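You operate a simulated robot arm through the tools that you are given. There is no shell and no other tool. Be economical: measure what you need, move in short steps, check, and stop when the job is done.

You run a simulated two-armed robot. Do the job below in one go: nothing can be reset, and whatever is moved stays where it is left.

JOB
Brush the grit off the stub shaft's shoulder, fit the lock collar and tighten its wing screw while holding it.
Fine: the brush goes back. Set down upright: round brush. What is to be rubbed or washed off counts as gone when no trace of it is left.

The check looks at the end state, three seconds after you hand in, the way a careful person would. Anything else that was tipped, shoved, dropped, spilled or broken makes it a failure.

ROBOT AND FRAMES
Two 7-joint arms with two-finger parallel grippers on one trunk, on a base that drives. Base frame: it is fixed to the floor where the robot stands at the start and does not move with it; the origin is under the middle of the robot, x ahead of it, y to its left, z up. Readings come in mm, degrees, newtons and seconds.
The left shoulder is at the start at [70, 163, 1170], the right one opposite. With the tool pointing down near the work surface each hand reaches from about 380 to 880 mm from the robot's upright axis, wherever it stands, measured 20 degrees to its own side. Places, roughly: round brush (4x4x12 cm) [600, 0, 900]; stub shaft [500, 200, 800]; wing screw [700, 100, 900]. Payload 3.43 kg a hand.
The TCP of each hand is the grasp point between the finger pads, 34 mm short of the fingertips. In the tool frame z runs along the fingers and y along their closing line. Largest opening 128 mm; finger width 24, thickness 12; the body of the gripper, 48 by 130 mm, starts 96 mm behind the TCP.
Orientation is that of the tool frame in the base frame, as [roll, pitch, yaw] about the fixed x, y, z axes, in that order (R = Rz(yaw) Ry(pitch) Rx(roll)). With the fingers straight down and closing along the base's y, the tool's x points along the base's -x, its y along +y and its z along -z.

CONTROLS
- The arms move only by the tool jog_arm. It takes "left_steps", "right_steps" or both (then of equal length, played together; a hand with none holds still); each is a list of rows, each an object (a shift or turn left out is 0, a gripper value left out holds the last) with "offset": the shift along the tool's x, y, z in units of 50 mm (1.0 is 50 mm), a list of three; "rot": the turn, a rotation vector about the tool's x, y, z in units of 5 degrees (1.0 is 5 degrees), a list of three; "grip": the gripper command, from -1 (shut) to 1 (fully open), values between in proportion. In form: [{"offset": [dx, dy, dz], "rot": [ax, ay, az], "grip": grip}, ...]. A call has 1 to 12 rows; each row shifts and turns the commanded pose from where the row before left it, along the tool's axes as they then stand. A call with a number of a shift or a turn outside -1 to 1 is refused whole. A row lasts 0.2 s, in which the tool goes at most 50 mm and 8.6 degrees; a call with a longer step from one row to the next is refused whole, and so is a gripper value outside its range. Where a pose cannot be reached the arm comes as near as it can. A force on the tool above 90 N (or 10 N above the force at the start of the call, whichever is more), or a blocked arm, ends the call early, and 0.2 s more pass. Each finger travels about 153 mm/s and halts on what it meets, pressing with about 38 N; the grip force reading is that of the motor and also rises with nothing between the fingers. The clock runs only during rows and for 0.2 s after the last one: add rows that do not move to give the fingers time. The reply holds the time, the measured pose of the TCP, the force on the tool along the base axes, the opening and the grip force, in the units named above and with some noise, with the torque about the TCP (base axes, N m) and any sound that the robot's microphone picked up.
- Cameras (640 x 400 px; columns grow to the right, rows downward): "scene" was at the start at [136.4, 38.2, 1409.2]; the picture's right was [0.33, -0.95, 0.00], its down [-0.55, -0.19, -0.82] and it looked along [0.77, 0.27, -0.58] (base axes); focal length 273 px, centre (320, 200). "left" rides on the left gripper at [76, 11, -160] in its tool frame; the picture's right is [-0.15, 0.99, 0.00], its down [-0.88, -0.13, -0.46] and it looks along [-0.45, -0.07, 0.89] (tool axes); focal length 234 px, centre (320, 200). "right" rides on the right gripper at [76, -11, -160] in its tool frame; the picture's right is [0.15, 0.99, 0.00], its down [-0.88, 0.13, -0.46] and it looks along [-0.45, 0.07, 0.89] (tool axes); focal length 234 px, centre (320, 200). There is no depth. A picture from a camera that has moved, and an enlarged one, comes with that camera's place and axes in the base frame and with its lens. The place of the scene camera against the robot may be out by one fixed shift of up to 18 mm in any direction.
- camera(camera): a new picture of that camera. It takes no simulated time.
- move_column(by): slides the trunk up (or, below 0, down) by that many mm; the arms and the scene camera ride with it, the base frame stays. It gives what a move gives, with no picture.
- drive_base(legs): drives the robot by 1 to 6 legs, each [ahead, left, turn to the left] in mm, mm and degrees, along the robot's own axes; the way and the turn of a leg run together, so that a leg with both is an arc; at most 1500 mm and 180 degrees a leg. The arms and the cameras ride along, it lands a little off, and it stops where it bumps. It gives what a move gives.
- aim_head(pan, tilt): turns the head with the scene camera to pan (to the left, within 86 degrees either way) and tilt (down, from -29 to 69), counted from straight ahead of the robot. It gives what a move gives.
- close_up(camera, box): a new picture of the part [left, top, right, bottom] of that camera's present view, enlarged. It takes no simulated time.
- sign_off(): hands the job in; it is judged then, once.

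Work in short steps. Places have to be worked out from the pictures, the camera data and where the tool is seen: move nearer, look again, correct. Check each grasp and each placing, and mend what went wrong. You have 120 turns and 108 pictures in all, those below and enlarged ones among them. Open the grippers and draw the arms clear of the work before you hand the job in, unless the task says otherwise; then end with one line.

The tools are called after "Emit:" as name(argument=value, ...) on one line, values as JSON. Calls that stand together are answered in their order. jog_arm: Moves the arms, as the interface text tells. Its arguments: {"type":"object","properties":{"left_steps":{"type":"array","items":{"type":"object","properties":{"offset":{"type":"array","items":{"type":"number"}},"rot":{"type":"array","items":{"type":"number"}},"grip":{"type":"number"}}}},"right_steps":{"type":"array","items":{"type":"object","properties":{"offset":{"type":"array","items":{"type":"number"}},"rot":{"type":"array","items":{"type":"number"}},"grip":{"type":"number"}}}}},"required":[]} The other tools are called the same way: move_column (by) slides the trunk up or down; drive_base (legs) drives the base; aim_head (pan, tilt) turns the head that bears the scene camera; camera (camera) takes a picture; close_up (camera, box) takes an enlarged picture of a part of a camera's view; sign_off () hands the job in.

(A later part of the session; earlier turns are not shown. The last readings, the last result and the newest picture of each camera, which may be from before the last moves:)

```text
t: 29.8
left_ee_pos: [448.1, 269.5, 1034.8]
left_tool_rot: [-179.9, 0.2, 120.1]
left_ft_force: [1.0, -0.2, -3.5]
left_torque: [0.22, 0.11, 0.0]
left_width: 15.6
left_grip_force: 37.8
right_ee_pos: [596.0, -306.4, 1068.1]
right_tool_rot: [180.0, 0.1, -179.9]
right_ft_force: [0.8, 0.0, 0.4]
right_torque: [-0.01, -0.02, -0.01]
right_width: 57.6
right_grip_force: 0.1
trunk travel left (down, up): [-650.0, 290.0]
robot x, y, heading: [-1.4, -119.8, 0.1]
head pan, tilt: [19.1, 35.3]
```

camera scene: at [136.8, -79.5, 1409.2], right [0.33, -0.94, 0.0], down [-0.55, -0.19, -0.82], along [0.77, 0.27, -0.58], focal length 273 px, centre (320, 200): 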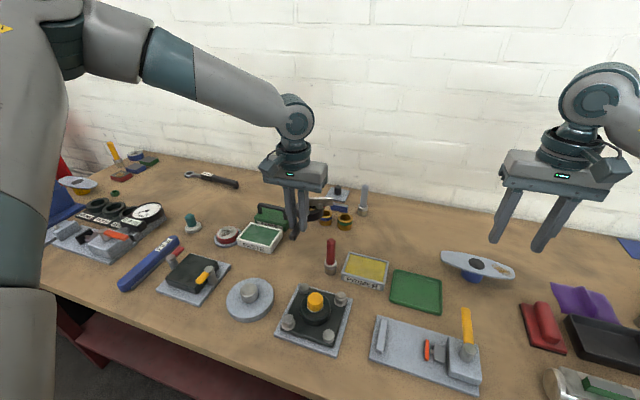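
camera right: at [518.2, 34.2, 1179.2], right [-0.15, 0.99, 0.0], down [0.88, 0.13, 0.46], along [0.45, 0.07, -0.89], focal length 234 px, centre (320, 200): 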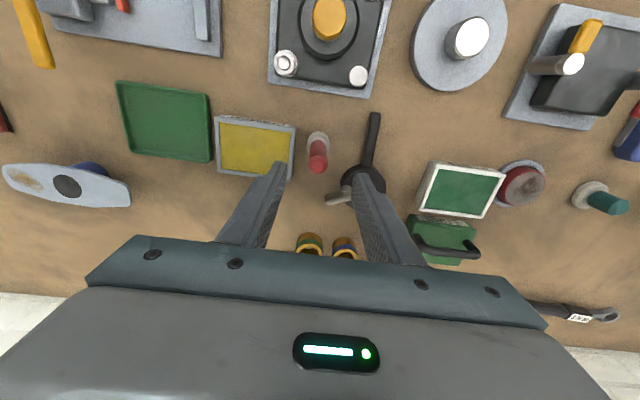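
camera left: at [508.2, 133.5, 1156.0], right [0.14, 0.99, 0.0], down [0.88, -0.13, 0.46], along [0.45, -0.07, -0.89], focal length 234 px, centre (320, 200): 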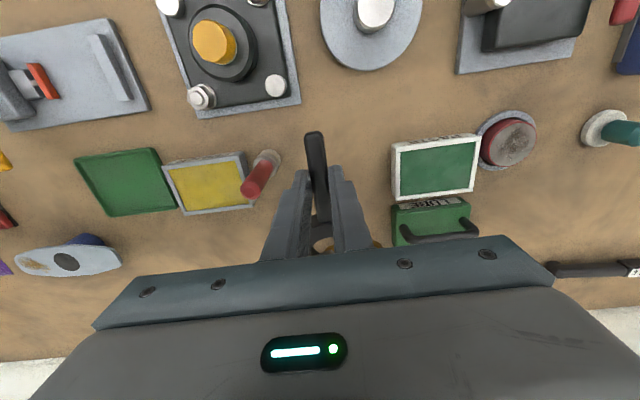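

Rotation works; I do the last 30° and look.

Emit:
jog_arm(left_steps=[{"rot": [0, 0, 1]}, {"rot": [0, 0, 1]}, {"rot": [0, 0, 1]}, {"rot": [0, 0, 1]}, {"rot": [0, 0, 1]}, {"rot": [0, 0, 1]}, {}])

Emit:
camera(camera="scene")

Emit:
close_up(camera="scene", box=[170, 200, 310, 330])

Emit:
camera(camera="left")

```text
t: 31.4
left_ee_pos: [447.4, 269.4, 1036.7]
left_tool_rot: [179.9, 0.1, 90.1]
left_ft_force: [-0.1, -0.7, -4.8]
left_torque: [0.23, -0.05, 0.02]
left_width: 15.5
left_grip_force: 38.1
right_ee_pos: [595.4, -307.0, 1067.6]
right_tool_rot: [180.0, 0.1, -180.0]
right_ft_force: [0.5, 0.2, -0.6]
right_torque: [0.0, 0.04, 0.02]
right_width: 57.9
right_grip_force: 0.3
trunk travel left (down, up): [-650.0, 290.0]
robot x, y, heading: [2.6, -117.2, -0.1]
head pan, tilt: [19.1, 35.3]
```

```text
68 pictures are left
camera scene: at [136.8, -79.3, 1409.2], right [0.33, -0.94, 0.0], down [-0.55, -0.19, -0.82], along [0.77, 0.27, -0.58], focal length 273 px, centre (320, 200)
```

scene: 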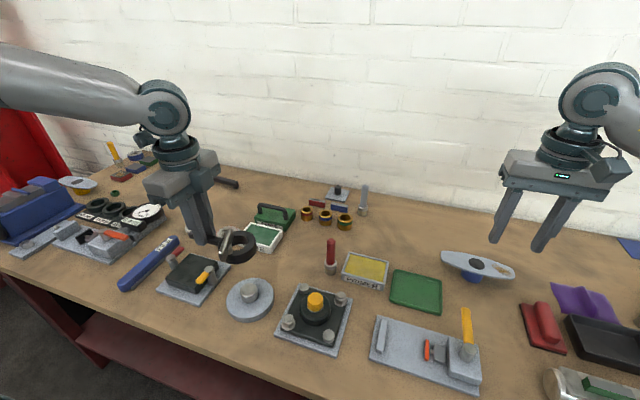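

```text
3.08 times, centred on (240, 265) of scene
camera zoom: at [136.8, -79.3, 1409.2], right [0.33, -0.94, 0.0], down [-0.55, -0.19, -0.82], along [0.77, 0.27, -0.58], focal length 841 px, centre (566, 0)
```

zoom: 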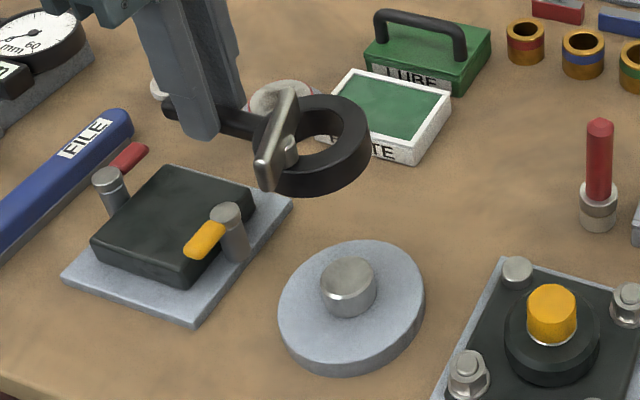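

```text
66 pictures are left
camera left: at [459.7, 345.4, 1196.2], right [0.99, -0.14, 0.0], down [-0.13, -0.88, 0.46], along [-0.06, -0.45, -0.89], focal length 234 px, centre (320, 200)
```

left: 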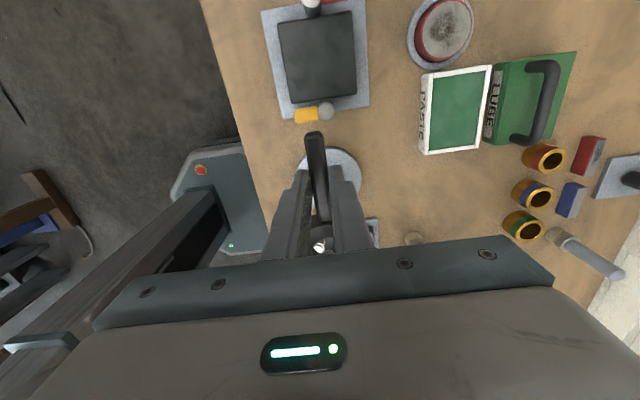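

The left fixture's post and yellow lever would clash with a handle pointing straight left, so I back the rotation off to 45° (handle toward the robot's left-front) and shift so the ring is over the shaft.

Emit:
jog_arm(left_steps=[{"rot": [0, 0, -1]}, {"rot": [0, 0, -1]}, {"rot": [0, 0, -1]}, {"rot": [0, 0, -1]}, {"rot": [0, 0, -1]}, {"rot": [0, 0, -1]}, {"rot": [0, 0, -1]}, {"rot": [0, 0, -1]}, {"rot": [0, 0, -1]}, {"offset": [0.173, -0.52, 0]}, {"offset": [0.173, -0.52, 0]}, {}])

Emit:
close_up(camera="scene", box=[170, 200, 310, 330])

Emit:
camera(camera="left")

```text
t: 34.0
left_ee_pos: [402.6, 244.8, 1037.0]
left_tool_rot: [-180.0, 0.1, 135.2]
left_ft_force: [-0.5, 0.2, -3.5]
left_torque: [0.16, 0.15, 0.02]
left_width: 15.6
left_grip_force: 38.2
right_ee_pos: [596.9, -307.5, 1066.5]
right_tool_rot: [180.0, 0.0, -179.9]
right_ft_force: [0.3, 1.4, 0.2]
right_torque: [0.01, 0.03, 0.01]
right_width: 57.5
right_grip_force: 0.0
trunk travel left (down, up): [-650.0, 290.0]
robot x, y, heading: [2.7, -116.4, 0.0]
head pan, tilt: [19.1, 35.3]
```

```text
3.08 times, centred on (240, 265) of scene
camera zoom: at [137.4, -79.0, 1409.1], right [0.33, -0.94, 0.0], down [-0.55, -0.19, -0.82], along [0.77, 0.27, -0.58], focal length 841 px, centre (566, 0)
```

zoom: 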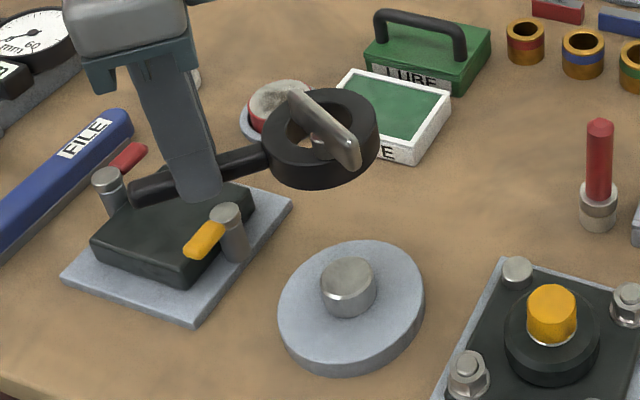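

```text
64 pictures are left
camera left: at [356.0, 306.3, 1197.2], right [0.8, 0.6, 0.0], down [0.53, -0.71, 0.46], along [0.27, -0.37, -0.89], focal length 234 px, centre (320, 200)
```

left: 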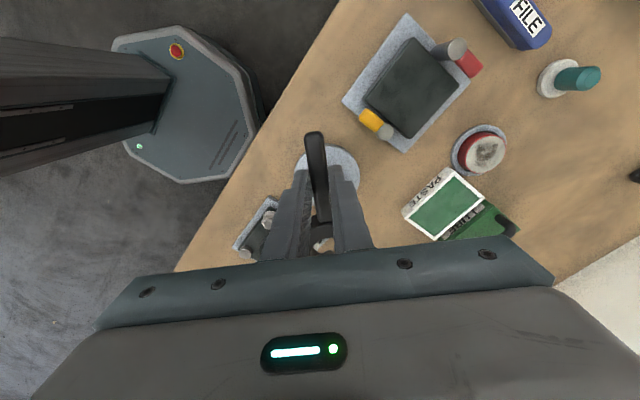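

I want the base back where both arms can reach, so while the collar is high I drive back 118 mm left, then jog the left hand back over the shaft.

Emit:
drive_base(legs=[[0, 118, 0]])

Emit:
jog_arm(left_steps=[{"offset": [-0.55, -0.55, 0]}, {"offset": [-0.55, -0.55, 0]}, {"offset": [-0.55, -0.55, 0]}, {}])

```text
t: 35.3
left_ee_pos: [400.7, 364.1, 1037.8]
left_tool_rot: [180.0, 0.1, 135.1]
left_ft_force: [-0.1, 0.9, -3.7]
left_torque: [0.17, 0.17, -0.03]
left_width: 15.5
left_grip_force: 38.1
right_ee_pos: [596.2, -189.1, 1068.9]
right_tool_rot: [180.0, 0.0, -179.9]
right_ft_force: [0.0, 0.0, -0.3]
right_torque: [0.0, -0.01, -0.01]
right_width: 57.6
right_grip_force: 0.0
trunk travel left (down, up): [-650.0, 290.0]
robot x, y, heading: [-0.1, 0.4, -0.1]
head pan, tilt: [19.1, 35.3]
```

```text
t: 36.3
left_ee_pos: [403.6, 246.1, 1038.6]
left_tool_rot: [-179.9, 0.1, 135.1]
left_ft_force: [0.9, -0.1, -3.9]
left_torque: [0.12, 0.17, 0.01]
left_width: 15.7
left_grip_force: 37.8
right_ee_pos: [595.0, -186.9, 1068.2]
right_tool_rot: [180.0, 0.0, -179.9]
right_ft_force: [0.3, 0.8, -0.2]
right_torque: [-0.04, 0.03, -0.03]
right_width: 57.6
right_grip_force: 0.1
trunk travel left (down, up): [-650.0, 290.0]
robot x, y, heading: [-1.6, 1.5, 0.1]
head pan, tilt: [19.1, 35.3]
```

Left hand is over the shaft at height. I lower the ring to just above the shaft and move the right hand to a viewing spot beyond it.

Emit:
jog_arm(left_steps=[{"offset": [0, 0, 0.6]}, {"offset": [0, 0, 0.6]}, {"offset": [0, 0, 0.6]}, {"offset": [0, 0, 0.5]}, {}, {}, {}], right_steps=[{"offset": [0.2, 0.85, 0]}, {"offset": [0.2, 0.85, 0]}, {"offset": [0.2, 0.85, 0]}, {"offset": [0.1, 0.85, 0]}, {"offset": [0, 0.85, 0]}, {"offset": [0, 0.85, 0]}, {"offset": [0, 0.6, 0]}])

Emit:
camera(camera="right")

Emit:
close_up(camera="scene", box=[240, 250, 360, 350])

```text
t: 37.9
left_ee_pos: [401.0, 248.6, 924.7]
left_tool_rot: [-179.9, -0.1, 135.1]
left_ft_force: [-0.4, 0.2, -4.6]
left_torque: [0.15, 0.13, 0.0]
left_width: 15.8
left_grip_force: 38.2
right_ee_pos: [560.6, 98.9, 1066.8]
right_tool_rot: [-180.0, 0.0, -179.9]
right_ft_force: [-0.4, 0.2, -0.3]
right_torque: [0.01, -0.01, -0.01]
right_width: 57.7
right_grip_force: 0.1
trunk travel left (down, up): [-650.0, 290.0]
robot x, y, heading: [0.2, -1.3, 0.2]
head pan, tilt: [19.1, 35.3]
```

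```text
63 pictures are left
camera right: at [485.1, 87.2, 1227.2], right [-0.15, 0.99, 0.0], down [0.88, 0.13, 0.46], along [0.45, 0.07, -0.89], focal length 234 px, centre (320, 200)
```

right: 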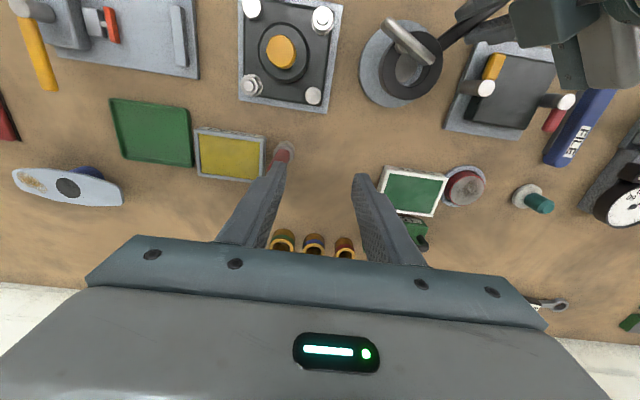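

```text
4.00 times, centred on (300, 300) of scene
camera zoom: at [136.4, 41.0, 1409.1], right [0.33, -0.94, 0.0], down [-0.55, -0.19, -0.82], along [0.77, 0.27, -0.58], focal length 1093 px, centre (400, -200)
```

zoom: 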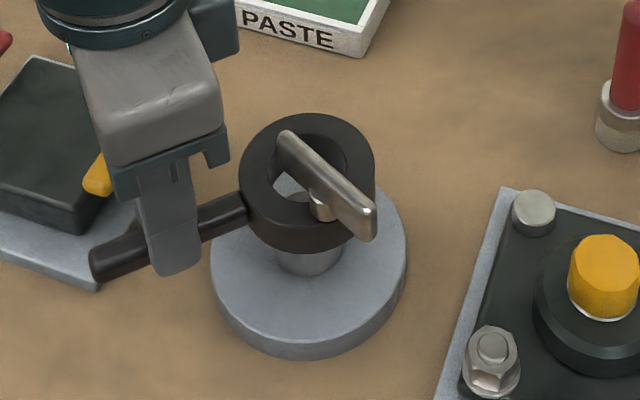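

Now an enlarged right-camera view to measure the ring against the shaft.

Emit:
close_up(camera="right", box=[340, 10, 480, 120])

```text
3.64 times, centred on (410, 65) of right
camera zoom: at [485.1, 87.2, 1227.2], right [-0.15, 0.99, 0.0], down [0.88, 0.13, 0.46], along [0.45, 0.07, -0.89], focal length 852 px, centre (-7, 691)
```

zoom: 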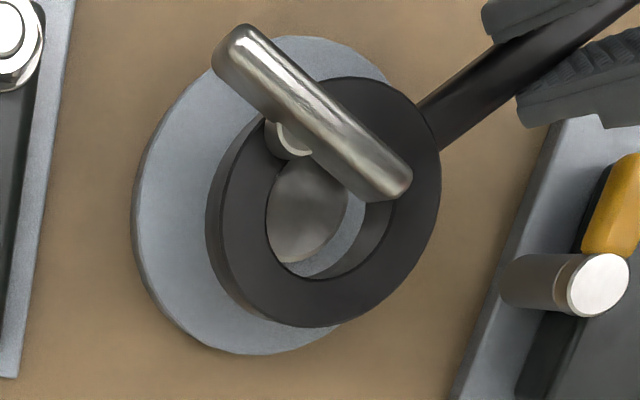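

Rough estimate: the ring needs about (−1, +3) mm. I bring the right camera a bit closer overhead to refine.

Emit:
jog_arm(right_steps=[{"offset": [0.2, 0.5, 0]}, {"offset": [0.1, 0.5, 0]}, {}])

Emit:
camera(camera="right")

Emit:
close_up(camera="right", box=[320, 10, 440, 110])

```text
t: 38.7
left_ee_pos: [401.5, 245.8, 925.4]
left_tool_rot: [180.0, -0.1, 135.3]
left_ft_force: [0.4, -0.4, -3.5]
left_torque: [0.14, 0.13, 0.02]
left_width: 15.8
left_grip_force: 38.9
right_ee_pos: [546.2, 146.5, 1066.9]
right_tool_rot: [179.9, 0.0, -180.0]
right_ft_force: [0.3, -0.7, -0.3]
right_torque: [0.06, 0.0, -0.02]
right_width: 57.7
right_grip_force: 0.0
trunk travel left (down, up): [-650.0, 290.0]
robot x, y, heading: [0.9, 4.0, -0.1]
head pan, tilt: [19.1, 35.3]
```

```text
60 pictures are left
camera right: at [470.8, 135.2, 1227.8], right [-0.15, 0.99, 0.0], down [0.88, 0.13, 0.46], along [0.45, 0.07, -0.89], focal length 234 px, centre (320, 200)
```

right: 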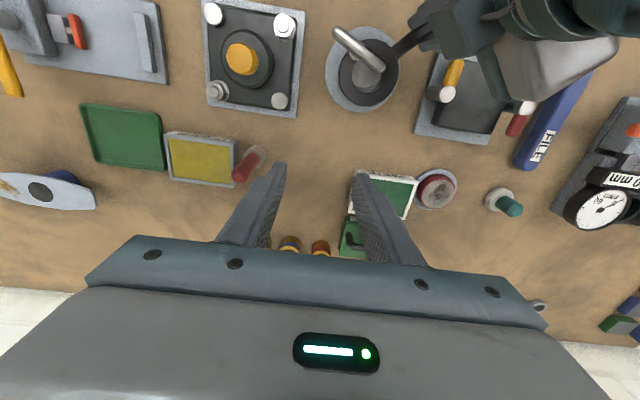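

```text
4.00 times, centred on (380, 60) of right
camera zoom: at [470.8, 135.2, 1227.8], right [-0.15, 0.99, 0.0], down [0.88, 0.13, 0.46], along [0.45, 0.07, -0.89], focal length 937 px, centre (80, 760)
```

zoom: 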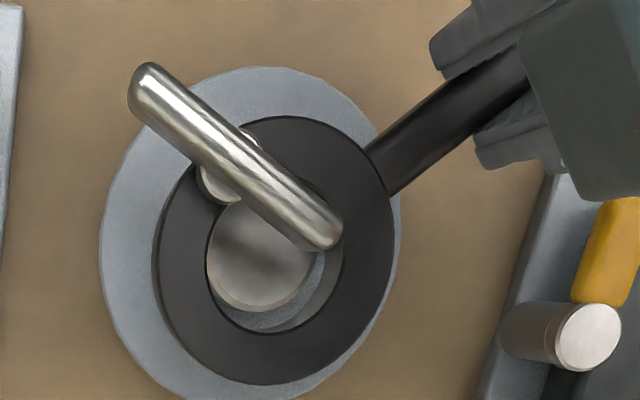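

Consistent: ring needs (−1.5, +3) mm. I correct and lower gently 26 mm to begin engagement.

Emit:
jog_arm(left_steps=[{"offset": [0.061, 0.024, 0]}, {"offset": [0, 0, 0.2]}, {"offset": [0, 0, 0.15]}, {"offset": [0, 0, 0.1]}, {"offset": [0, 0, 0.07]}, {}])

Emit:
close_up(camera="right", box=[320, 10, 440, 110])

Emit:
close_up(camera="scene", box=[250, 260, 350, 350])

```text
t: 40.1
left_ee_pos: [398.5, 249.0, 898.0]
left_tool_rot: [-180.0, 0.2, 135.2]
left_ft_force: [-1.1, 3.4, 18.3]
left_torque: [-0.6, -0.68, 0.08]
left_width: 15.6
left_grip_force: 38.1
right_ee_pos: [544.6, 147.9, 1067.7]
right_tool_rot: [180.0, 0.1, -179.9]
right_ft_force: [-0.2, 0.4, 0.0]
right_torque: [0.01, -0.01, -0.04]
right_width: 57.7
right_grip_force: 0.2
trunk travel left (down, up): [-650.0, 290.0]
robot x, y, heading: [1.4, -0.9, 0.1]
head pan, tilt: [19.1, 35.3]
```

```text
4.00 times, centred on (380, 60) of right
camera zoom: at [468.9, 135.8, 1228.5], right [-0.15, 0.99, 0.0], down [0.88, 0.13, 0.46], along [0.45, 0.07, -0.89], focal length 937 px, centre (80, 760)
```

zoom: 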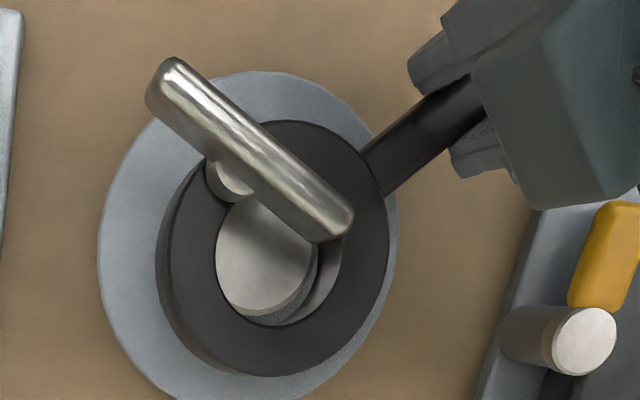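

```text
4.44 times, centred on (300, 305) of scene
camera zoom: at [134.8, 39.3, 1409.4], right [0.33, -0.94, 0.0], down [-0.55, -0.19, -0.82], along [0.77, 0.27, -0.58], focal length 1214 px, centre (409, -267)
```

zoom: 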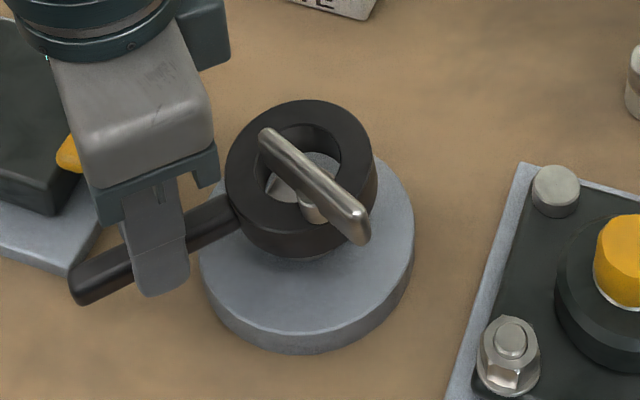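

Contact (18 N) on the shaft rim; the torque puts the contact on the handle side, so the ring must shift along the handle direction. I lift 4 mm, shift 1.5 mm that way and try again.

Emit:
jog_arm(left_steps=[{"offset": [0, 0, -0.1]}, {"offset": [0.03, 0, 0]}, {"offset": [0, 0, 0.08]}, {"offset": [0, 0, 0.05]}, {"offset": [0, 0, 0.05]}, {}])

```text
t: 41.5
left_ee_pos: [398.7, 252.1, 893.4]
left_tool_rot: [179.9, 0.2, 135.2]
left_ft_force: [2.4, 0.9, 14.5]
left_torque: [-0.77, -0.51, 0.08]
left_width: 15.8
left_grip_force: 37.5
right_ee_pos: [545.4, 148.7, 1067.7]
right_tool_rot: [179.9, 0.1, -180.0]
right_ft_force: [0.3, -0.1, 0.2]
right_torque: [0.01, 0.01, -0.01]
right_width: 57.6
right_grip_force: 0.0
trunk travel left (down, up): [-650.0, 290.0]
robot x, y, heading: [-1.6, 0.3, 0.3]
head pan, tilt: [19.1, 35.3]
```

It went 4.6 mm lower with less force. I look whether it engages or the collar is tilting.

Emit:
close_up(camera="right", box=[320, 10, 440, 110])

Emit:
close_up(camera="scene", box=[250, 260, 350, 350])

```text
4.00 times, centred on (380, 60) of right
camera zoom: at [469.3, 135.6, 1228.3], right [-0.15, 0.99, 0.0], down [0.88, 0.13, 0.46], along [0.45, 0.07, -0.89], focal length 937 px, centre (80, 760)
```

zoom: 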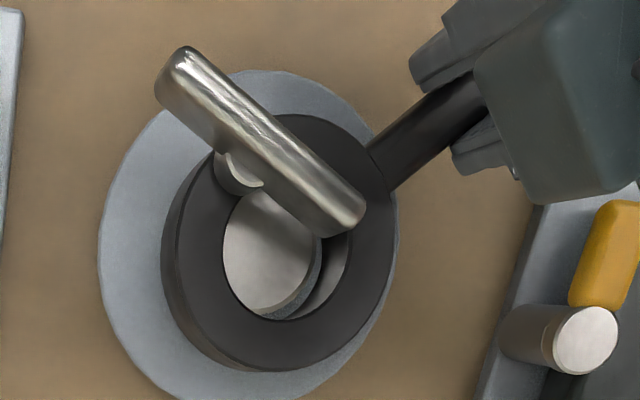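

```text
4.44 times, centred on (300, 305) of scene
camera zoom: at [135.3, 39.2, 1409.4], right [0.33, -0.94, 0.0], down [-0.55, -0.19, -0.82], along [0.77, 0.27, -0.58], focal length 1214 px, centre (409, -267)
```

zoom: 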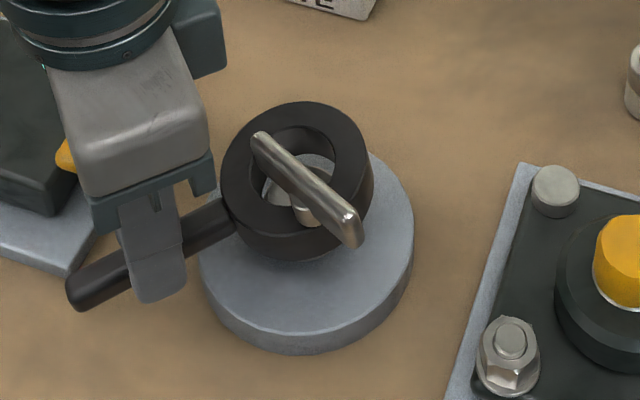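

Ambiguous, so I lift 12 mm clear and re-measure levelness and offset.

Emit:
jog_arm(left_steps=[{"offset": [0, 0, -0.12]}, {"offset": [0, 0, -0.12]}, {}, {}])

Emit:
close_up(camera="right", box=[330, 20, 410, 110])

Emit:
close_up(camera="scene", box=[265, 270, 345, 340])

```text
t: 42.5
left_ee_pos: [397.8, 250.5, 905.6]
left_tool_rot: [-179.9, 0.1, 135.2]
left_ft_force: [-0.5, 0.3, -3.4]
left_torque: [0.16, 0.15, 0.04]
left_width: 15.7
left_grip_force: 38.3
right_ee_pos: [545.0, 148.1, 1067.9]
right_tool_rot: [-179.9, 0.0, 180.0]
right_ft_force: [-0.4, 0.0, -0.6]
right_torque: [0.01, 0.03, -0.03]
right_width: 57.6
right_grip_force: 0.1
trunk travel left (down, up): [-650.0, 290.0]
robot x, y, heading: [-4.0, 1.1, 0.1]
head pan, tilt: [19.1, 35.3]
```

```text
4.44 times, centred on (370, 65) of right
camera zoom: at [470.1, 136.1, 1227.9], right [-0.15, 0.99, 0.0], down [0.88, 0.13, 0.46], along [0.45, 0.07, -0.89], focal length 1041 px, centre (98, 800)
```

zoom: 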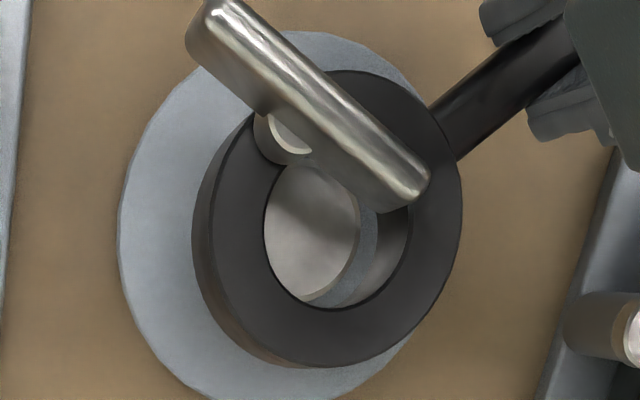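

```text
5.71 times, centred on (305, 305) of scene
camera zoom: at [136.3, 39.7, 1409.2], right [0.33, -0.94, 0.0], down [-0.55, -0.19, -0.82], along [0.77, 0.27, -0.58], focal length 1562 px, centre (406, -400)
```

zoom: 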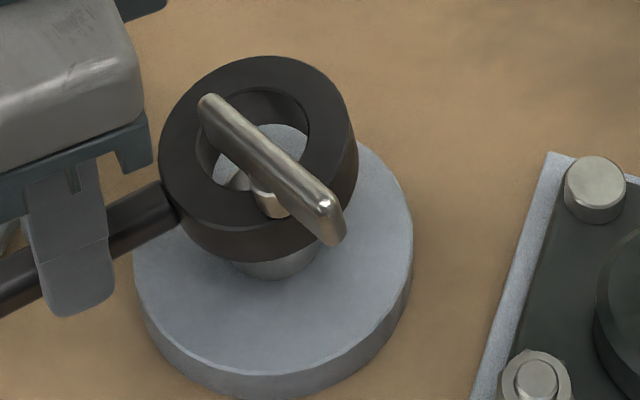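

The view of the ring's far side wall shows the collar slipped in the grip: its far side is tilted up. I rotate the hand about its closing axis by 7° to level it, raising a bit meanwhile.

Emit:
jog_arm(left_steps=[{"offset": [0, 0, -0.3]}, {"rot": [0, 0.7, 0]}, {"rot": [0, 0.7, 0]}, {}])

Emit:
close_up(camera="right", box=[330, 20, 410, 110])

Emit:
close_up(camera="scene", box=[265, 270, 345, 340])

```text
t: 43.5
left_ee_pos: [398.6, 251.0, 919.5]
left_tool_rot: [-180.0, -6.9, 135.2]
left_ft_force: [-0.2, 0.5, -4.4]
left_torque: [0.14, 0.14, 0.01]
left_width: 15.4
left_grip_force: 37.8
right_ee_pos: [545.4, 148.2, 1066.7]
right_tool_rot: [-179.9, 0.0, -179.9]
right_ft_force: [-0.1, -0.5, 0.3]
right_torque: [-0.04, 0.0, -0.01]
right_width: 57.7
right_grip_force: 0.1
trunk travel left (down, up): [-650.0, 290.0]
robot x, y, heading: [-1.5, 0.6, 0.1]
head pan, tilt: [19.1, 35.3]
```

```text
4.44 times, centred on (370, 65) of right
camera zoom: at [469.8, 136.2, 1228.1], right [-0.15, 0.99, 0.0], down [0.88, 0.13, 0.46], along [0.45, 0.07, -0.89], focal length 1041 px, centre (98, 800)
```

zoom: 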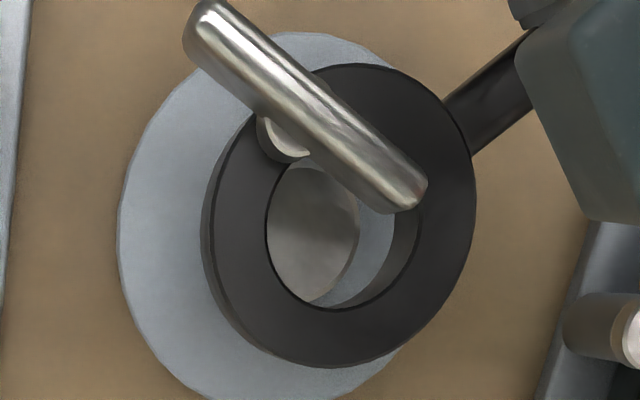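

```text
5.71 times, centred on (305, 305) of scene
camera zoom: at [135.9, 39.7, 1409.3], right [0.33, -0.94, 0.0], down [-0.55, -0.19, -0.82], along [0.77, 0.27, -0.58], focal length 1562 px, centre (406, -400)
```

zoom: 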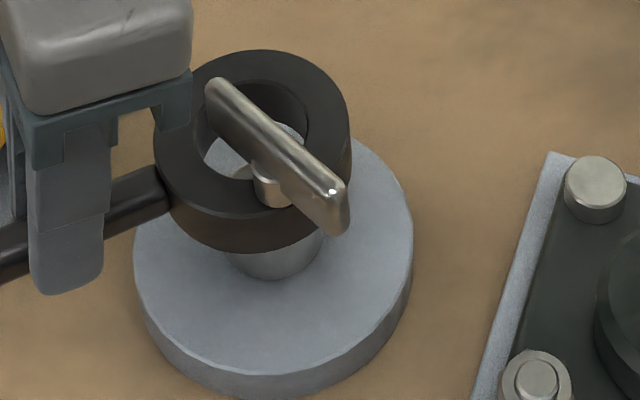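

Ring looks level now; it sits about 5 mm too far toward the handle. I shift back along the tool's horizontal handle direction and re-measure.

Emit:
jog_arm(left_steps=[{"offset": [-0.1, 0, 0.012]}, {}, {}])

Emit:
close_up(camera="right", box=[330, 20, 410, 110])

Emit:
close_up(camera="scene", box=[265, 270, 345, 340])

```text
t: 44.3
left_ee_pos: [403.8, 248.1, 918.0]
left_tool_rot: [-180.0, -6.9, 135.2]
left_ft_force: [0.2, -0.3, -4.3]
left_torque: [0.16, 0.17, 0.02]
left_width: 15.3
left_grip_force: 37.5
right_ee_pos: [546.5, 147.6, 1068.5]
right_tool_rot: [-180.0, 0.1, -179.9]
right_ft_force: [-1.0, 0.3, 0.4]
right_torque: [0.0, -0.02, 0.01]
right_width: 57.7
right_grip_force: 0.0
trunk travel left (down, up): [-650.0, 290.0]
robot x, y, heading: [1.3, -0.8, 0.1]
head pan, tilt: [19.1, 35.3]
```

```text
4.44 times, centred on (370, 65) of right
camera zoom: at [470.5, 136.2, 1227.7], right [-0.15, 0.99, 0.0], down [0.88, 0.13, 0.46], along [0.45, 0.07, -0.89], focal length 1041 px, centre (98, 800)
```

zoom: 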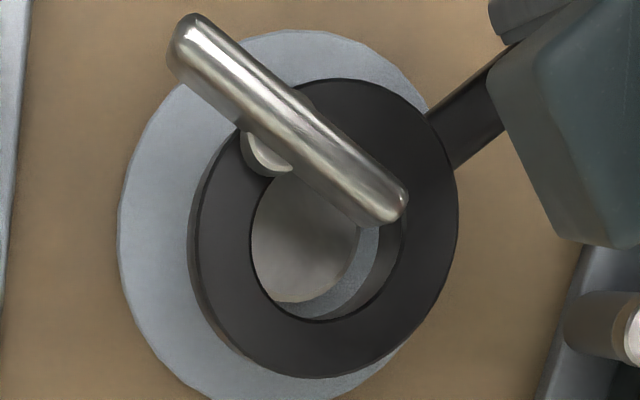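

```text
5.71 times, centred on (305, 305) of scene
camera zoom: at [136.7, 39.8, 1409.1], right [0.33, -0.94, 0.0], down [-0.55, -0.19, -0.82], along [0.77, 0.27, -0.58], focal length 1562 px, centre (406, -400)
```

zoom: 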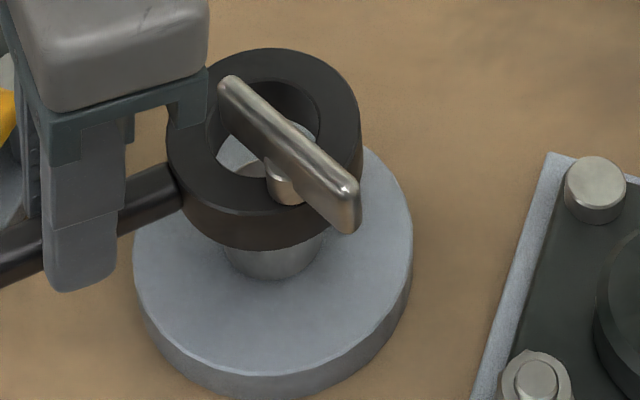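

Ring is now within ~1 mm of the shaft axis. I apply a tiny correction and lower in small steps to feel for entry.

Emit:
jog_arm(left_steps=[{"offset": [-0.01, -0.006, 0]}, {"offset": [-0.027, 0, 0.218]}, {"offset": [-0.006, 0, 0.05]}, {"offset": [-0.005, 0, 0.04]}, {}])

```text
t: 45.5
left_ee_pos: [403.7, 246.1, 903.8]
left_tool_rot: [179.9, -6.9, 135.2]
left_ft_force: [0.0, 0.0, -5.1]
left_torque: [0.15, 0.14, -0.01]
left_width: 15.7
left_grip_force: 38.2
right_ee_pos: [545.6, 148.7, 1065.7]
right_tool_rot: [-180.0, 0.1, -179.9]
right_ft_force: [0.1, -0.3, 0.2]
right_torque: [0.0, -0.01, 0.02]
right_width: 57.8
right_grip_force: 0.0
trunk travel left (down, up): [-650.0, 290.0]
robot x, y, heading: [2.1, 1.9, 0.1]
head pan, tilt: [19.1, 35.3]
```

No contact yet; continue 2 mm at a time.

Emit:
jog_arm(left_steps=[{"offset": [-0.005, 0, 0.04]}, {"offset": [-0.005, 0, 0.04]}, {}])

```text
t: 46.3
left_ee_pos: [402.0, 246.8, 899.1]
left_tool_rot: [179.9, -6.8, 135.2]
left_ft_force: [2.5, 5.3, 18.2]
left_torque: [-0.48, -0.67, 0.23]
left_width: 15.5
left_grip_force: 38.0
right_ee_pos: [545.0, 147.8, 1069.1]
right_tool_rot: [179.9, 0.1, -179.9]
right_ft_force: [1.8, -0.1, -0.4]
right_torque: [0.02, 0.0, 0.01]
right_width: 57.6
right_grip_force: 0.0
trunk travel left (down, up): [-650.0, 290.0]
robot x, y, heading: [-1.1, -1.1, -0.1]
head pan, tilt: [19.1, 35.3]
```

Contact again on the handle/+y side with reaction pushing +y, suggesting the ring needs about 1.5 mm more +y. I lift 4 mm, shift, and retry gently.

Emit:
jog_arm(left_steps=[{"offset": [0.01, 0, -0.08]}, {"offset": [0.028, 0.014, 0]}, {}, {"offset": [-0.009, 0, 0.07]}, {"offset": [-0.002, 0, 0.02]}, {}])

```text
t: 47.7
left_ee_pos: [401.8, 247.5, 898.1]
left_tool_rot: [180.0, -6.9, 135.2]
left_ft_force: [0.1, 0.9, 1.3]
left_torque: [-0.11, -0.02, 0.03]
left_width: 15.7
left_grip_force: 37.9
right_ee_pos: [544.8, 148.5, 1068.9]
right_tool_rot: [179.9, 0.0, -180.0]
right_ft_force: [0.0, 0.1, -0.2]
right_torque: [0.04, 0.0, 0.0]
right_width: 57.5
right_grip_force: 0.0
trunk travel left (down, up): [-650.0, 290.0]
robot x, y, heading: [0.7, 1.8, 0.1]
head pan, tilt: [19.1, 35.3]
```

Much less force (≈5 N), now on the −x side. I nudge −0.8 mm in x and go down 3 mm.

Emit:
jog_arm(left_steps=[{"offset": [0.011, -0.011, 0]}, {"offset": [-0.003, 0, 0.03]}, {"offset": [-0.003, 0, 0.03]}, {}])

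```text
t: 48.7
left_ee_pos: [401.5, 247.3, 896.7]
left_tool_rot: [180.0, -6.8, 135.2]
left_ft_force: [4.4, 3.6, 15.9]
left_torque: [-0.73, -0.55, 0.33]
left_width: 15.6
left_grip_force: 37.9
right_ee_pos: [544.7, 148.0, 1068.3]
right_tool_rot: [180.0, -0.1, -179.8]
right_ft_force: [-0.5, -1.1, 0.3]
right_torque: [0.0, 0.04, 0.04]
right_width: 57.7
right_grip_force: 0.1
trunk travel left (down, up): [-650.0, 290.0]
robot x, y, heading: [-0.5, 2.9, 0.2]
head pan, tilt: [19.1, 35.3]
```

Reliable contact estimate: −x side of the hole rim, so the ring needs more −x. I lift 4 mm, move −1.5 mm in x, and lower again.

Emit:
jog_arm(left_steps=[{"offset": [0.01, 0, -0.08]}, {"offset": [0.021, -0.021, 0]}, {}, {"offset": [-0.009, 0, 0.07]}, {"offset": [-0.002, 0, 0.02]}, {}])

Emit:
close_up(camera="right", box=[330, 20, 410, 110])

```text
t: 50.1
left_ee_pos: [400.2, 248.3, 895.5]
left_tool_rot: [180.0, -6.9, 135.2]
left_ft_force: [0.2, 0.4, -5.1]
left_torque: [0.14, 0.13, 0.01]
left_width: 15.7
left_grip_force: 38.0
right_ee_pos: [545.9, 148.0, 1067.8]
right_tool_rot: [-180.0, 0.0, -180.0]
right_ft_force: [0.8, -0.6, -0.2]
right_torque: [0.0, 0.01, -0.01]
right_width: 57.5
right_grip_force: 0.1
trunk travel left (down, up): [-650.0, 290.0]
robot x, y, heading: [1.4, -1.4, 0.0]
head pan, tilt: [19.1, 35.3]
```

```text
4.44 times, centred on (370, 65) of right
camera zoom: at [470.4, 136.2, 1227.8], right [-0.15, 0.99, 0.0], down [0.88, 0.13, 0.46], along [0.45, 0.07, -0.89], focal length 1041 px, centre (98, 800)
```

zoom: 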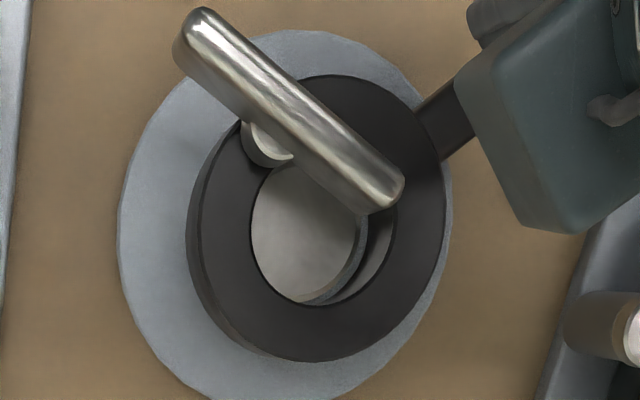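

No contact force at a height that previously touched — the ring is entering. I keep lowering in 3 mm steps.

Emit:
jog_arm(left_steps=[{"offset": [-0.007, 0, 0.06]}, {"offset": [-0.004, 0, 0.03]}, {}])

```text
t: 50.9
left_ee_pos: [400.1, 249.0, 891.5]
left_tool_rot: [180.0, -7.0, 135.4]
left_ft_force: [0.3, -0.9, -4.2]
left_torque: [0.14, 0.13, 0.02]
left_width: 15.6
left_grip_force: 38.4
right_ee_pos: [545.6, 147.6, 1068.1]
right_tool_rot: [-180.0, 0.0, -179.9]
right_ft_force: [-0.3, 0.3, -0.1]
right_torque: [0.0, 0.01, -0.01]
right_width: 57.5
right_grip_force: 0.0
trunk travel left (down, up): [-650.0, 290.0]
robot x, y, heading: [0.2, 2.4, 0.3]
head pan, tilt: [19.1, 35.3]
```

Still free; continue down.

Emit:
jog_arm(left_steps=[{"offset": [-0.007, 0, 0.06]}, {"offset": [-0.006, 0, 0.05]}, {}])

```text
t: 51.7
left_ee_pos: [400.7, 247.3, 885.6]
left_tool_rot: [-180.0, -6.9, 135.2]
left_ft_force: [0.5, -0.8, -3.9]
left_torque: [0.14, 0.12, -0.03]
left_width: 15.4
left_grip_force: 38.3
right_ee_pos: [545.7, 147.7, 1068.1]
right_tool_rot: [180.0, -0.1, -179.9]
right_ft_force: [-0.3, -1.0, 0.0]
right_torque: [-0.02, 0.0, -0.01]
right_width: 57.6
right_grip_force: 0.0
trunk travel left (down, up): [-650.0, 290.0]
robot x, y, heading: [-0.9, 0.4, 0.3]
head pan, tilt: [19.1, 35.3]
```

Emit:
jog_arm(left_steps=[{"offset": [-0.005, 0, 0.04]}, {"offset": [-0.005, 0, 0.04]}, {}])

Emit:
close_up(camera="scene", box=[255, 260, 345, 340])

```text
t: 52.5
left_ee_pos: [400.8, 246.6, 879.9]
left_tool_rot: [-179.9, -6.9, 135.3]
left_ft_force: [0.1, -0.3, -4.4]
left_torque: [0.16, 0.13, -0.03]
left_width: 15.5
left_grip_force: 37.6
right_ee_pos: [546.4, 148.3, 1068.7]
right_tool_rot: [180.0, 0.0, -179.9]
right_ft_force: [0.0, 0.7, 0.2]
right_torque: [-0.01, 0.0, -0.03]
right_width: 57.5
right_grip_force: 0.0
trunk travel left (down, up): [-650.0, 290.0]
robot x, y, heading: [0.0, 2.4, 0.2]
head pan, tilt: [19.1, 35.3]
```

```text
5.00 times, centred on (300, 300) of scene
camera zoom: at [136.5, 39.8, 1409.2], right [0.33, -0.94, 0.0], down [-0.55, -0.19, -0.82], along [0.77, 0.27, -0.58], focal length 1366 px, centre (420, -300)
```

zoom: 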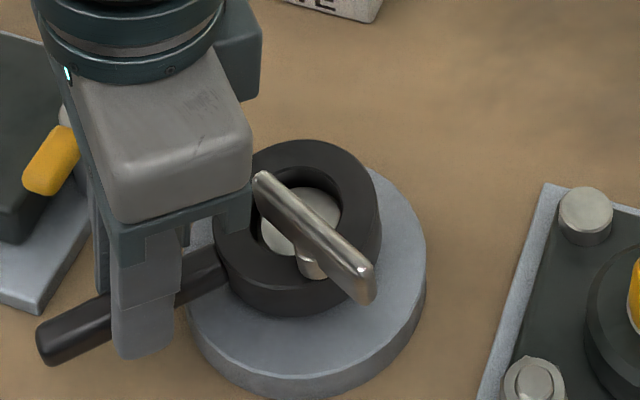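

The ring is clearly on the shaft. I lower until it seats.

Emit:
jog_arm(left_steps=[{"offset": [-0.005, 0, 0.04]}, {"offset": [-0.004, 0, 0.03]}, {}])

```text
t: 53.3
left_ee_pos: [400.8, 249.0, 877.0]
left_tool_rot: [179.9, -6.9, 135.2]
left_ft_force: [1.3, -0.8, -3.6]
left_torque: [0.09, 0.08, -0.01]
left_width: 15.5
left_grip_force: 37.8
right_ee_pos: [545.8, 148.7, 1068.3]
right_tool_rot: [180.0, -0.1, -179.9]
right_ft_force: [-0.6, 0.2, 0.1]
right_torque: [-0.01, 0.01, -0.01]
right_width: 57.6
right_grip_force: 0.1
trunk travel left (down, up): [-650.0, 290.0]
robot x, y, heading: [0.4, -0.6, 0.3]
head pan, tilt: [19.1, 35.3]
```

Emit:
jog_arm(left_steps=[{"offset": [-0.004, 0, 0.03]}, {"offset": [-0.004, 0, 0.03]}, {}])

```text
t: 54.1
left_ee_pos: [400.8, 248.1, 874.5]
left_tool_rot: [179.9, -6.8, 135.2]
left_ft_force: [2.3, -2.2, -4.0]
left_torque: [0.07, 0.06, -0.05]
left_width: 15.6
left_grip_force: 38.6
right_ee_pos: [545.8, 147.3, 1067.1]
right_tool_rot: [180.0, 0.0, -179.9]
right_ft_force: [0.4, 0.5, -0.1]
right_torque: [-0.01, 0.02, -0.01]
right_width: 57.7
right_grip_force: 0.1
trunk travel left (down, up): [-650.0, 290.0]
robot x, y, heading: [3.3, 2.2, -0.0]
head pan, tilt: [19.1, 35.3]
```

Emit:
jog_arm(left_steps=[{"offset": [-0.004, 0, 0.03]}, {"offset": [-0.004, 0, 0.03]}, {}])

Emit:
close_up(camera="scene", box=[255, 260, 345, 340])

Emit:
close_up(camera="right", box=[330, 20, 410, 110])

```text
t: 54.9
left_ee_pos: [400.8, 247.4, 871.8]
left_tool_rot: [179.9, -6.9, 135.2]
left_ft_force: [5.9, -1.4, 14.4]
left_torque: [-0.26, -0.48, 0.17]
left_width: 15.8
left_grip_force: 38.1
right_ee_pos: [545.4, 146.4, 1068.8]
right_tool_rot: [179.9, 0.0, -179.9]
right_ft_force: [-0.8, -0.1, -0.2]
right_torque: [0.05, -0.02, 0.03]
right_width: 57.3
right_grip_force: 0.0
trunk travel left (down, up): [-650.0, 290.0]
robot x, y, heading: [-2.2, 0.5, 0.3]
head pan, tilt: [19.1, 35.3]
```

```text
5.00 times, centred on (300, 300) of scene
camera zoom: at [136.1, 39.0, 1409.5], right [0.33, -0.94, 0.0], down [-0.55, -0.19, -0.82], along [0.77, 0.27, -0.58], focal length 1366 px, centre (420, -300)
```

zoom: 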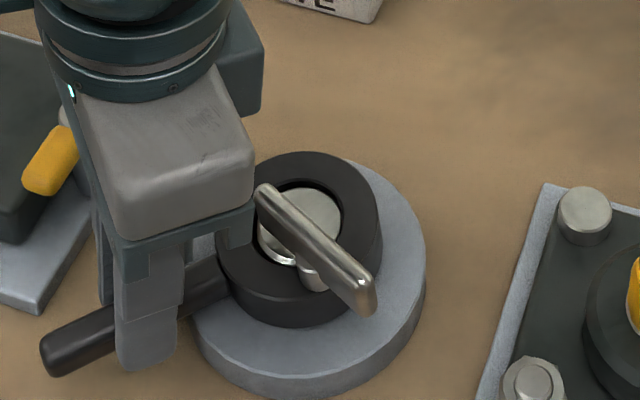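

```text
4.44 times, centred on (370, 65) of right
camera zoom: at [470.0, 135.5, 1228.3], right [-0.15, 0.99, 0.0], down [0.88, 0.13, 0.46], along [0.45, 0.07, -0.89], focal length 1041 px, centre (98, 800)
```

zoom: 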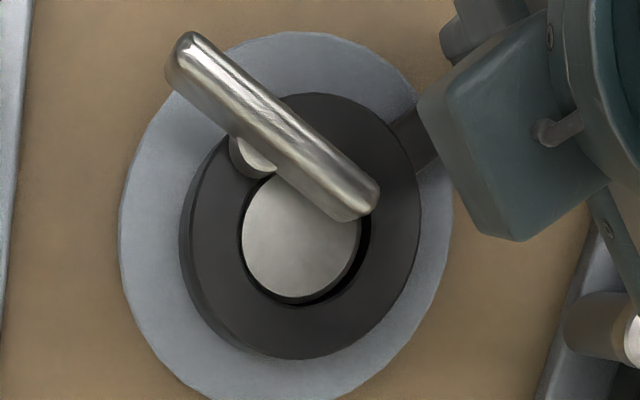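

The ring is down on the shoulder (handle-side edge pressing lightly). I open, let it settle, and slide the left hand outward along the handle while tilting its body outward to make room for the other hand.

Emit:
jog_arm(left_steps=[{"grip": -0.35}, {}, {}, {"offset": [0.16, 0, 0], "rot": [0, -1, 0]}, {"offset": [0.16, 0, 0], "rot": [0, -1, 0]}, {"offset": [0.16, 0, 0], "rot": [0, -1, 0]}, {"offset": [0.16, 0, 0], "rot": [0, -1, 0]}, {}])

Emit:
close_up(camera="scene", box=[240, 250, 360, 350])

Emit:
close_up(camera="right", box=[320, 20, 440, 110])

Emit:
camera(camera="left")

```text
t: 56.7
left_ee_pos: [400.8, 277.5, 865.7]
left_tool_rot: [-179.9, 13.1, 135.3]
left_ft_force: [-3.3, -2.8, 1.6]
left_torque: [-0.13, 0.14, 0.02]
left_width: 39.7
left_grip_force: 0.1
left hand out of reach, approached as far as the arm can: row 6, 7
right_ee_pos: [545.8, 149.0, 1067.8]
right_tool_rot: [179.9, 0.1, -179.9]
right_ft_force: [-0.2, 0.1, 0.5]
right_torque: [-0.02, 0.0, -0.02]
right_width: 58.0
right_grip_force: 0.0
trunk travel left (down, up): [-650.0, 290.0]
robot x, y, heading: [-0.2, 0.1, -0.1]
head pan, tilt: [19.1, 35.3]
```

```text
4.00 times, centred on (300, 300) of scene
camera zoom: at [136.2, 39.6, 1409.1], right [0.33, -0.94, 0.0], down [-0.55, -0.19, -0.82], along [0.77, 0.27, -0.58], focal length 1093 px, centre (400, -200)
```

zoom: 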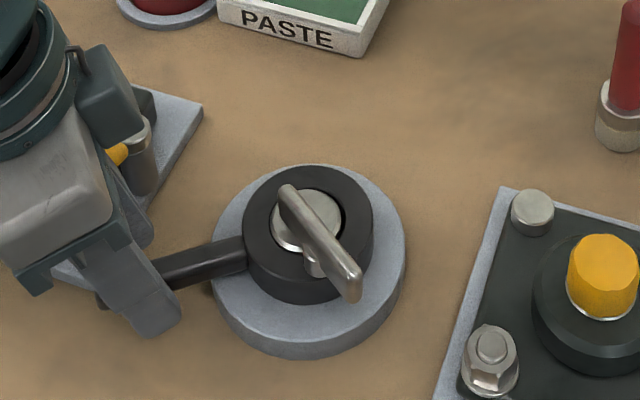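

```text
4.44 times, centred on (380, 65) of right
camera zoom: at [470.0, 136.1, 1227.8], right [-0.15, 0.99, 0.0], down [0.88, 0.13, 0.46], along [0.45, 0.07, -0.89], focal length 1041 px, centre (53, 800)
```

zoom: 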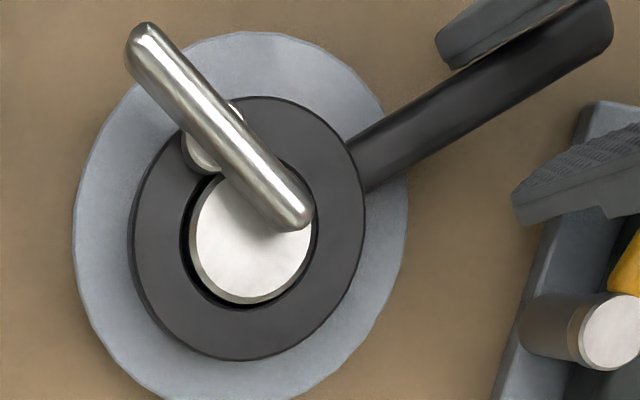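

```text
42 pictures are left
camera left: at [331.9, 362.3, 1004.7], right [0.8, 0.6, 0.03], down [0.44, -0.62, 0.64], along [0.41, -0.5, -0.76], focal length 234 px, centre (320, 200)
```

left: 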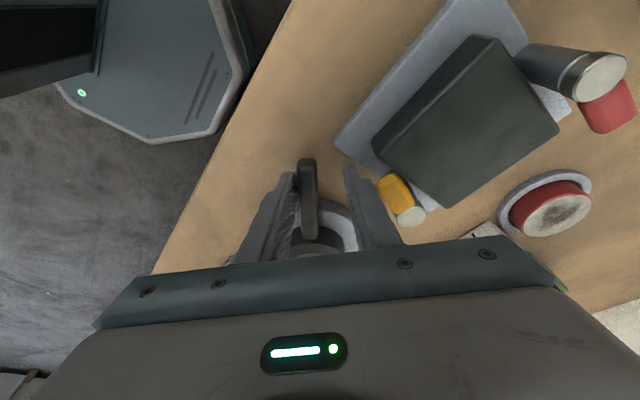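

The collar has settled flat around the shaft. The left hand hit its reach limit and moved sideways, so I lift it clear straight up, then back the base off for more room.

Emit:
jog_arm(left_steps=[{"offset": [-0.12, 0, -0.5]}, {"offset": [-0.15, 0, -0.6]}, {"offset": [-0.15, 0, -0.6]}, {"offset": [-0.15, 0, -0.6]}, {}])

Emit:
camera(camera="scene")

Emit:
close_up(camera="scene", box=[180, 240, 360, 350])

```text
t: 57.9
left_ee_pos: [410.9, 275.3, 982.9]
left_tool_rot: [-179.9, 13.1, 135.3]
left_ft_force: [0.9, -0.5, -0.3]
left_torque: [0.03, 0.02, 0.0]
left_width: 41.8
left_grip_force: 0.1
left hand out of reach, approached as far as the arm can: row 1, 2
right_ee_pos: [545.6, 148.3, 1068.0]
right_tool_rot: [-179.9, 0.0, 180.0]
right_ft_force: [0.1, 0.3, -0.1]
right_torque: [-0.01, -0.02, 0.04]
right_width: 57.8
right_grip_force: 0.0
trunk travel left (down, up): [-650.0, 290.0]
robot x, y, heading: [-1.3, 2.1, 0.3]
head pan, tilt: [19.1, 35.3]
```

```text
41 pictures are left
camera scene: at [137.2, 39.9, 1409.1], right [0.33, -0.94, 0.0], down [-0.55, -0.19, -0.82], along [0.77, 0.27, -0.58], focal length 273 px, centre (320, 200)
```

scene: 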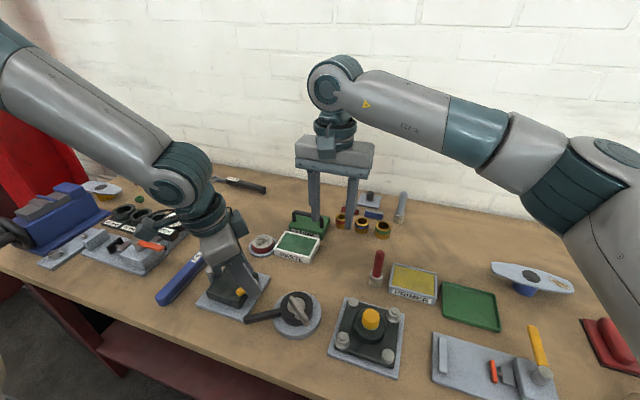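

```text
3.56 times, centred on (270, 295) of scene
camera zoom: at [137.2, 39.9, 1409.1], right [0.33, -0.94, 0.0], down [-0.55, -0.19, -0.82], along [0.77, 0.27, -0.58], focal length 972 px, centre (498, -138)
```

zoom: 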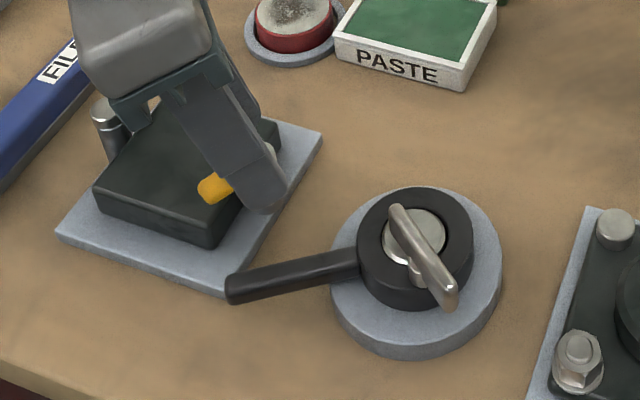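

Fixture and collar look undisturbed. I drive the base 90 mm back for comfortable reach.

Emit:
drive_base(legs=[[-90, 0, 0]])

Emit:
close_up(camera="right", box=[320, 20, 480, 140])

Emit:
camera(camera="left")

```text
t: 59.0
left_ee_pos: [321.3, 275.8, 983.0]
left_tool_rot: [180.0, 13.1, 135.0]
left_ft_force: [0.8, -0.3, 0.4]
left_torque: [-0.05, 0.03, 0.03]
left_width: 41.6
left_grip_force: 0.1
right_ee_pos: [455.9, 146.7, 1068.6]
right_tool_rot: [180.0, 0.0, -179.9]
right_ft_force: [-1.0, -0.2, 0.9]
right_torque: [-0.02, 0.0, -0.03]
right_width: 57.5
right_grip_force: 0.0
trunk travel left (down, up): [-650.0, 290.0]
robot x, y, heading: [-87.5, 0.5, 0.0]
head pan, tilt: [19.1, 35.3]
```

```text
3.33 times, centred on (400, 80) of right
camera zoom: at [381.2, 135.1, 1227.8], right [-0.15, 0.99, 0.0], down [0.88, 0.13, 0.46], along [0.45, 0.07, -0.89], focal length 781 px, centre (53, 600)
```

zoom: 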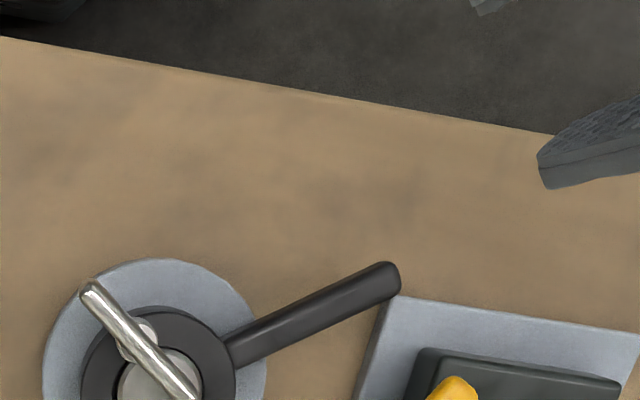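

```text
38 pictures are left
camera left: at [251.5, 360.8, 1120.9], right [0.8, 0.6, 0.03], down [0.44, -0.62, 0.64], along [0.41, -0.5, -0.76], focal length 234 px, centre (320, 200)
```

left: 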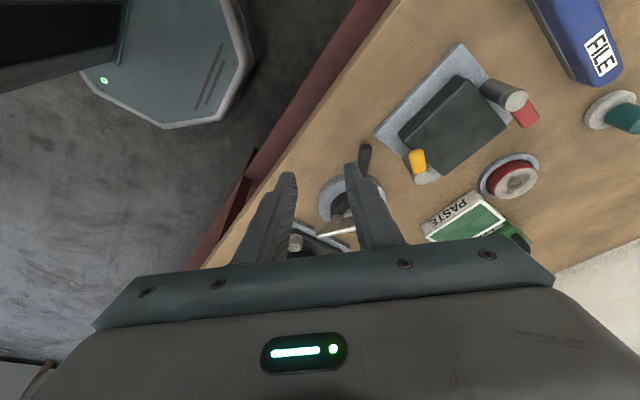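

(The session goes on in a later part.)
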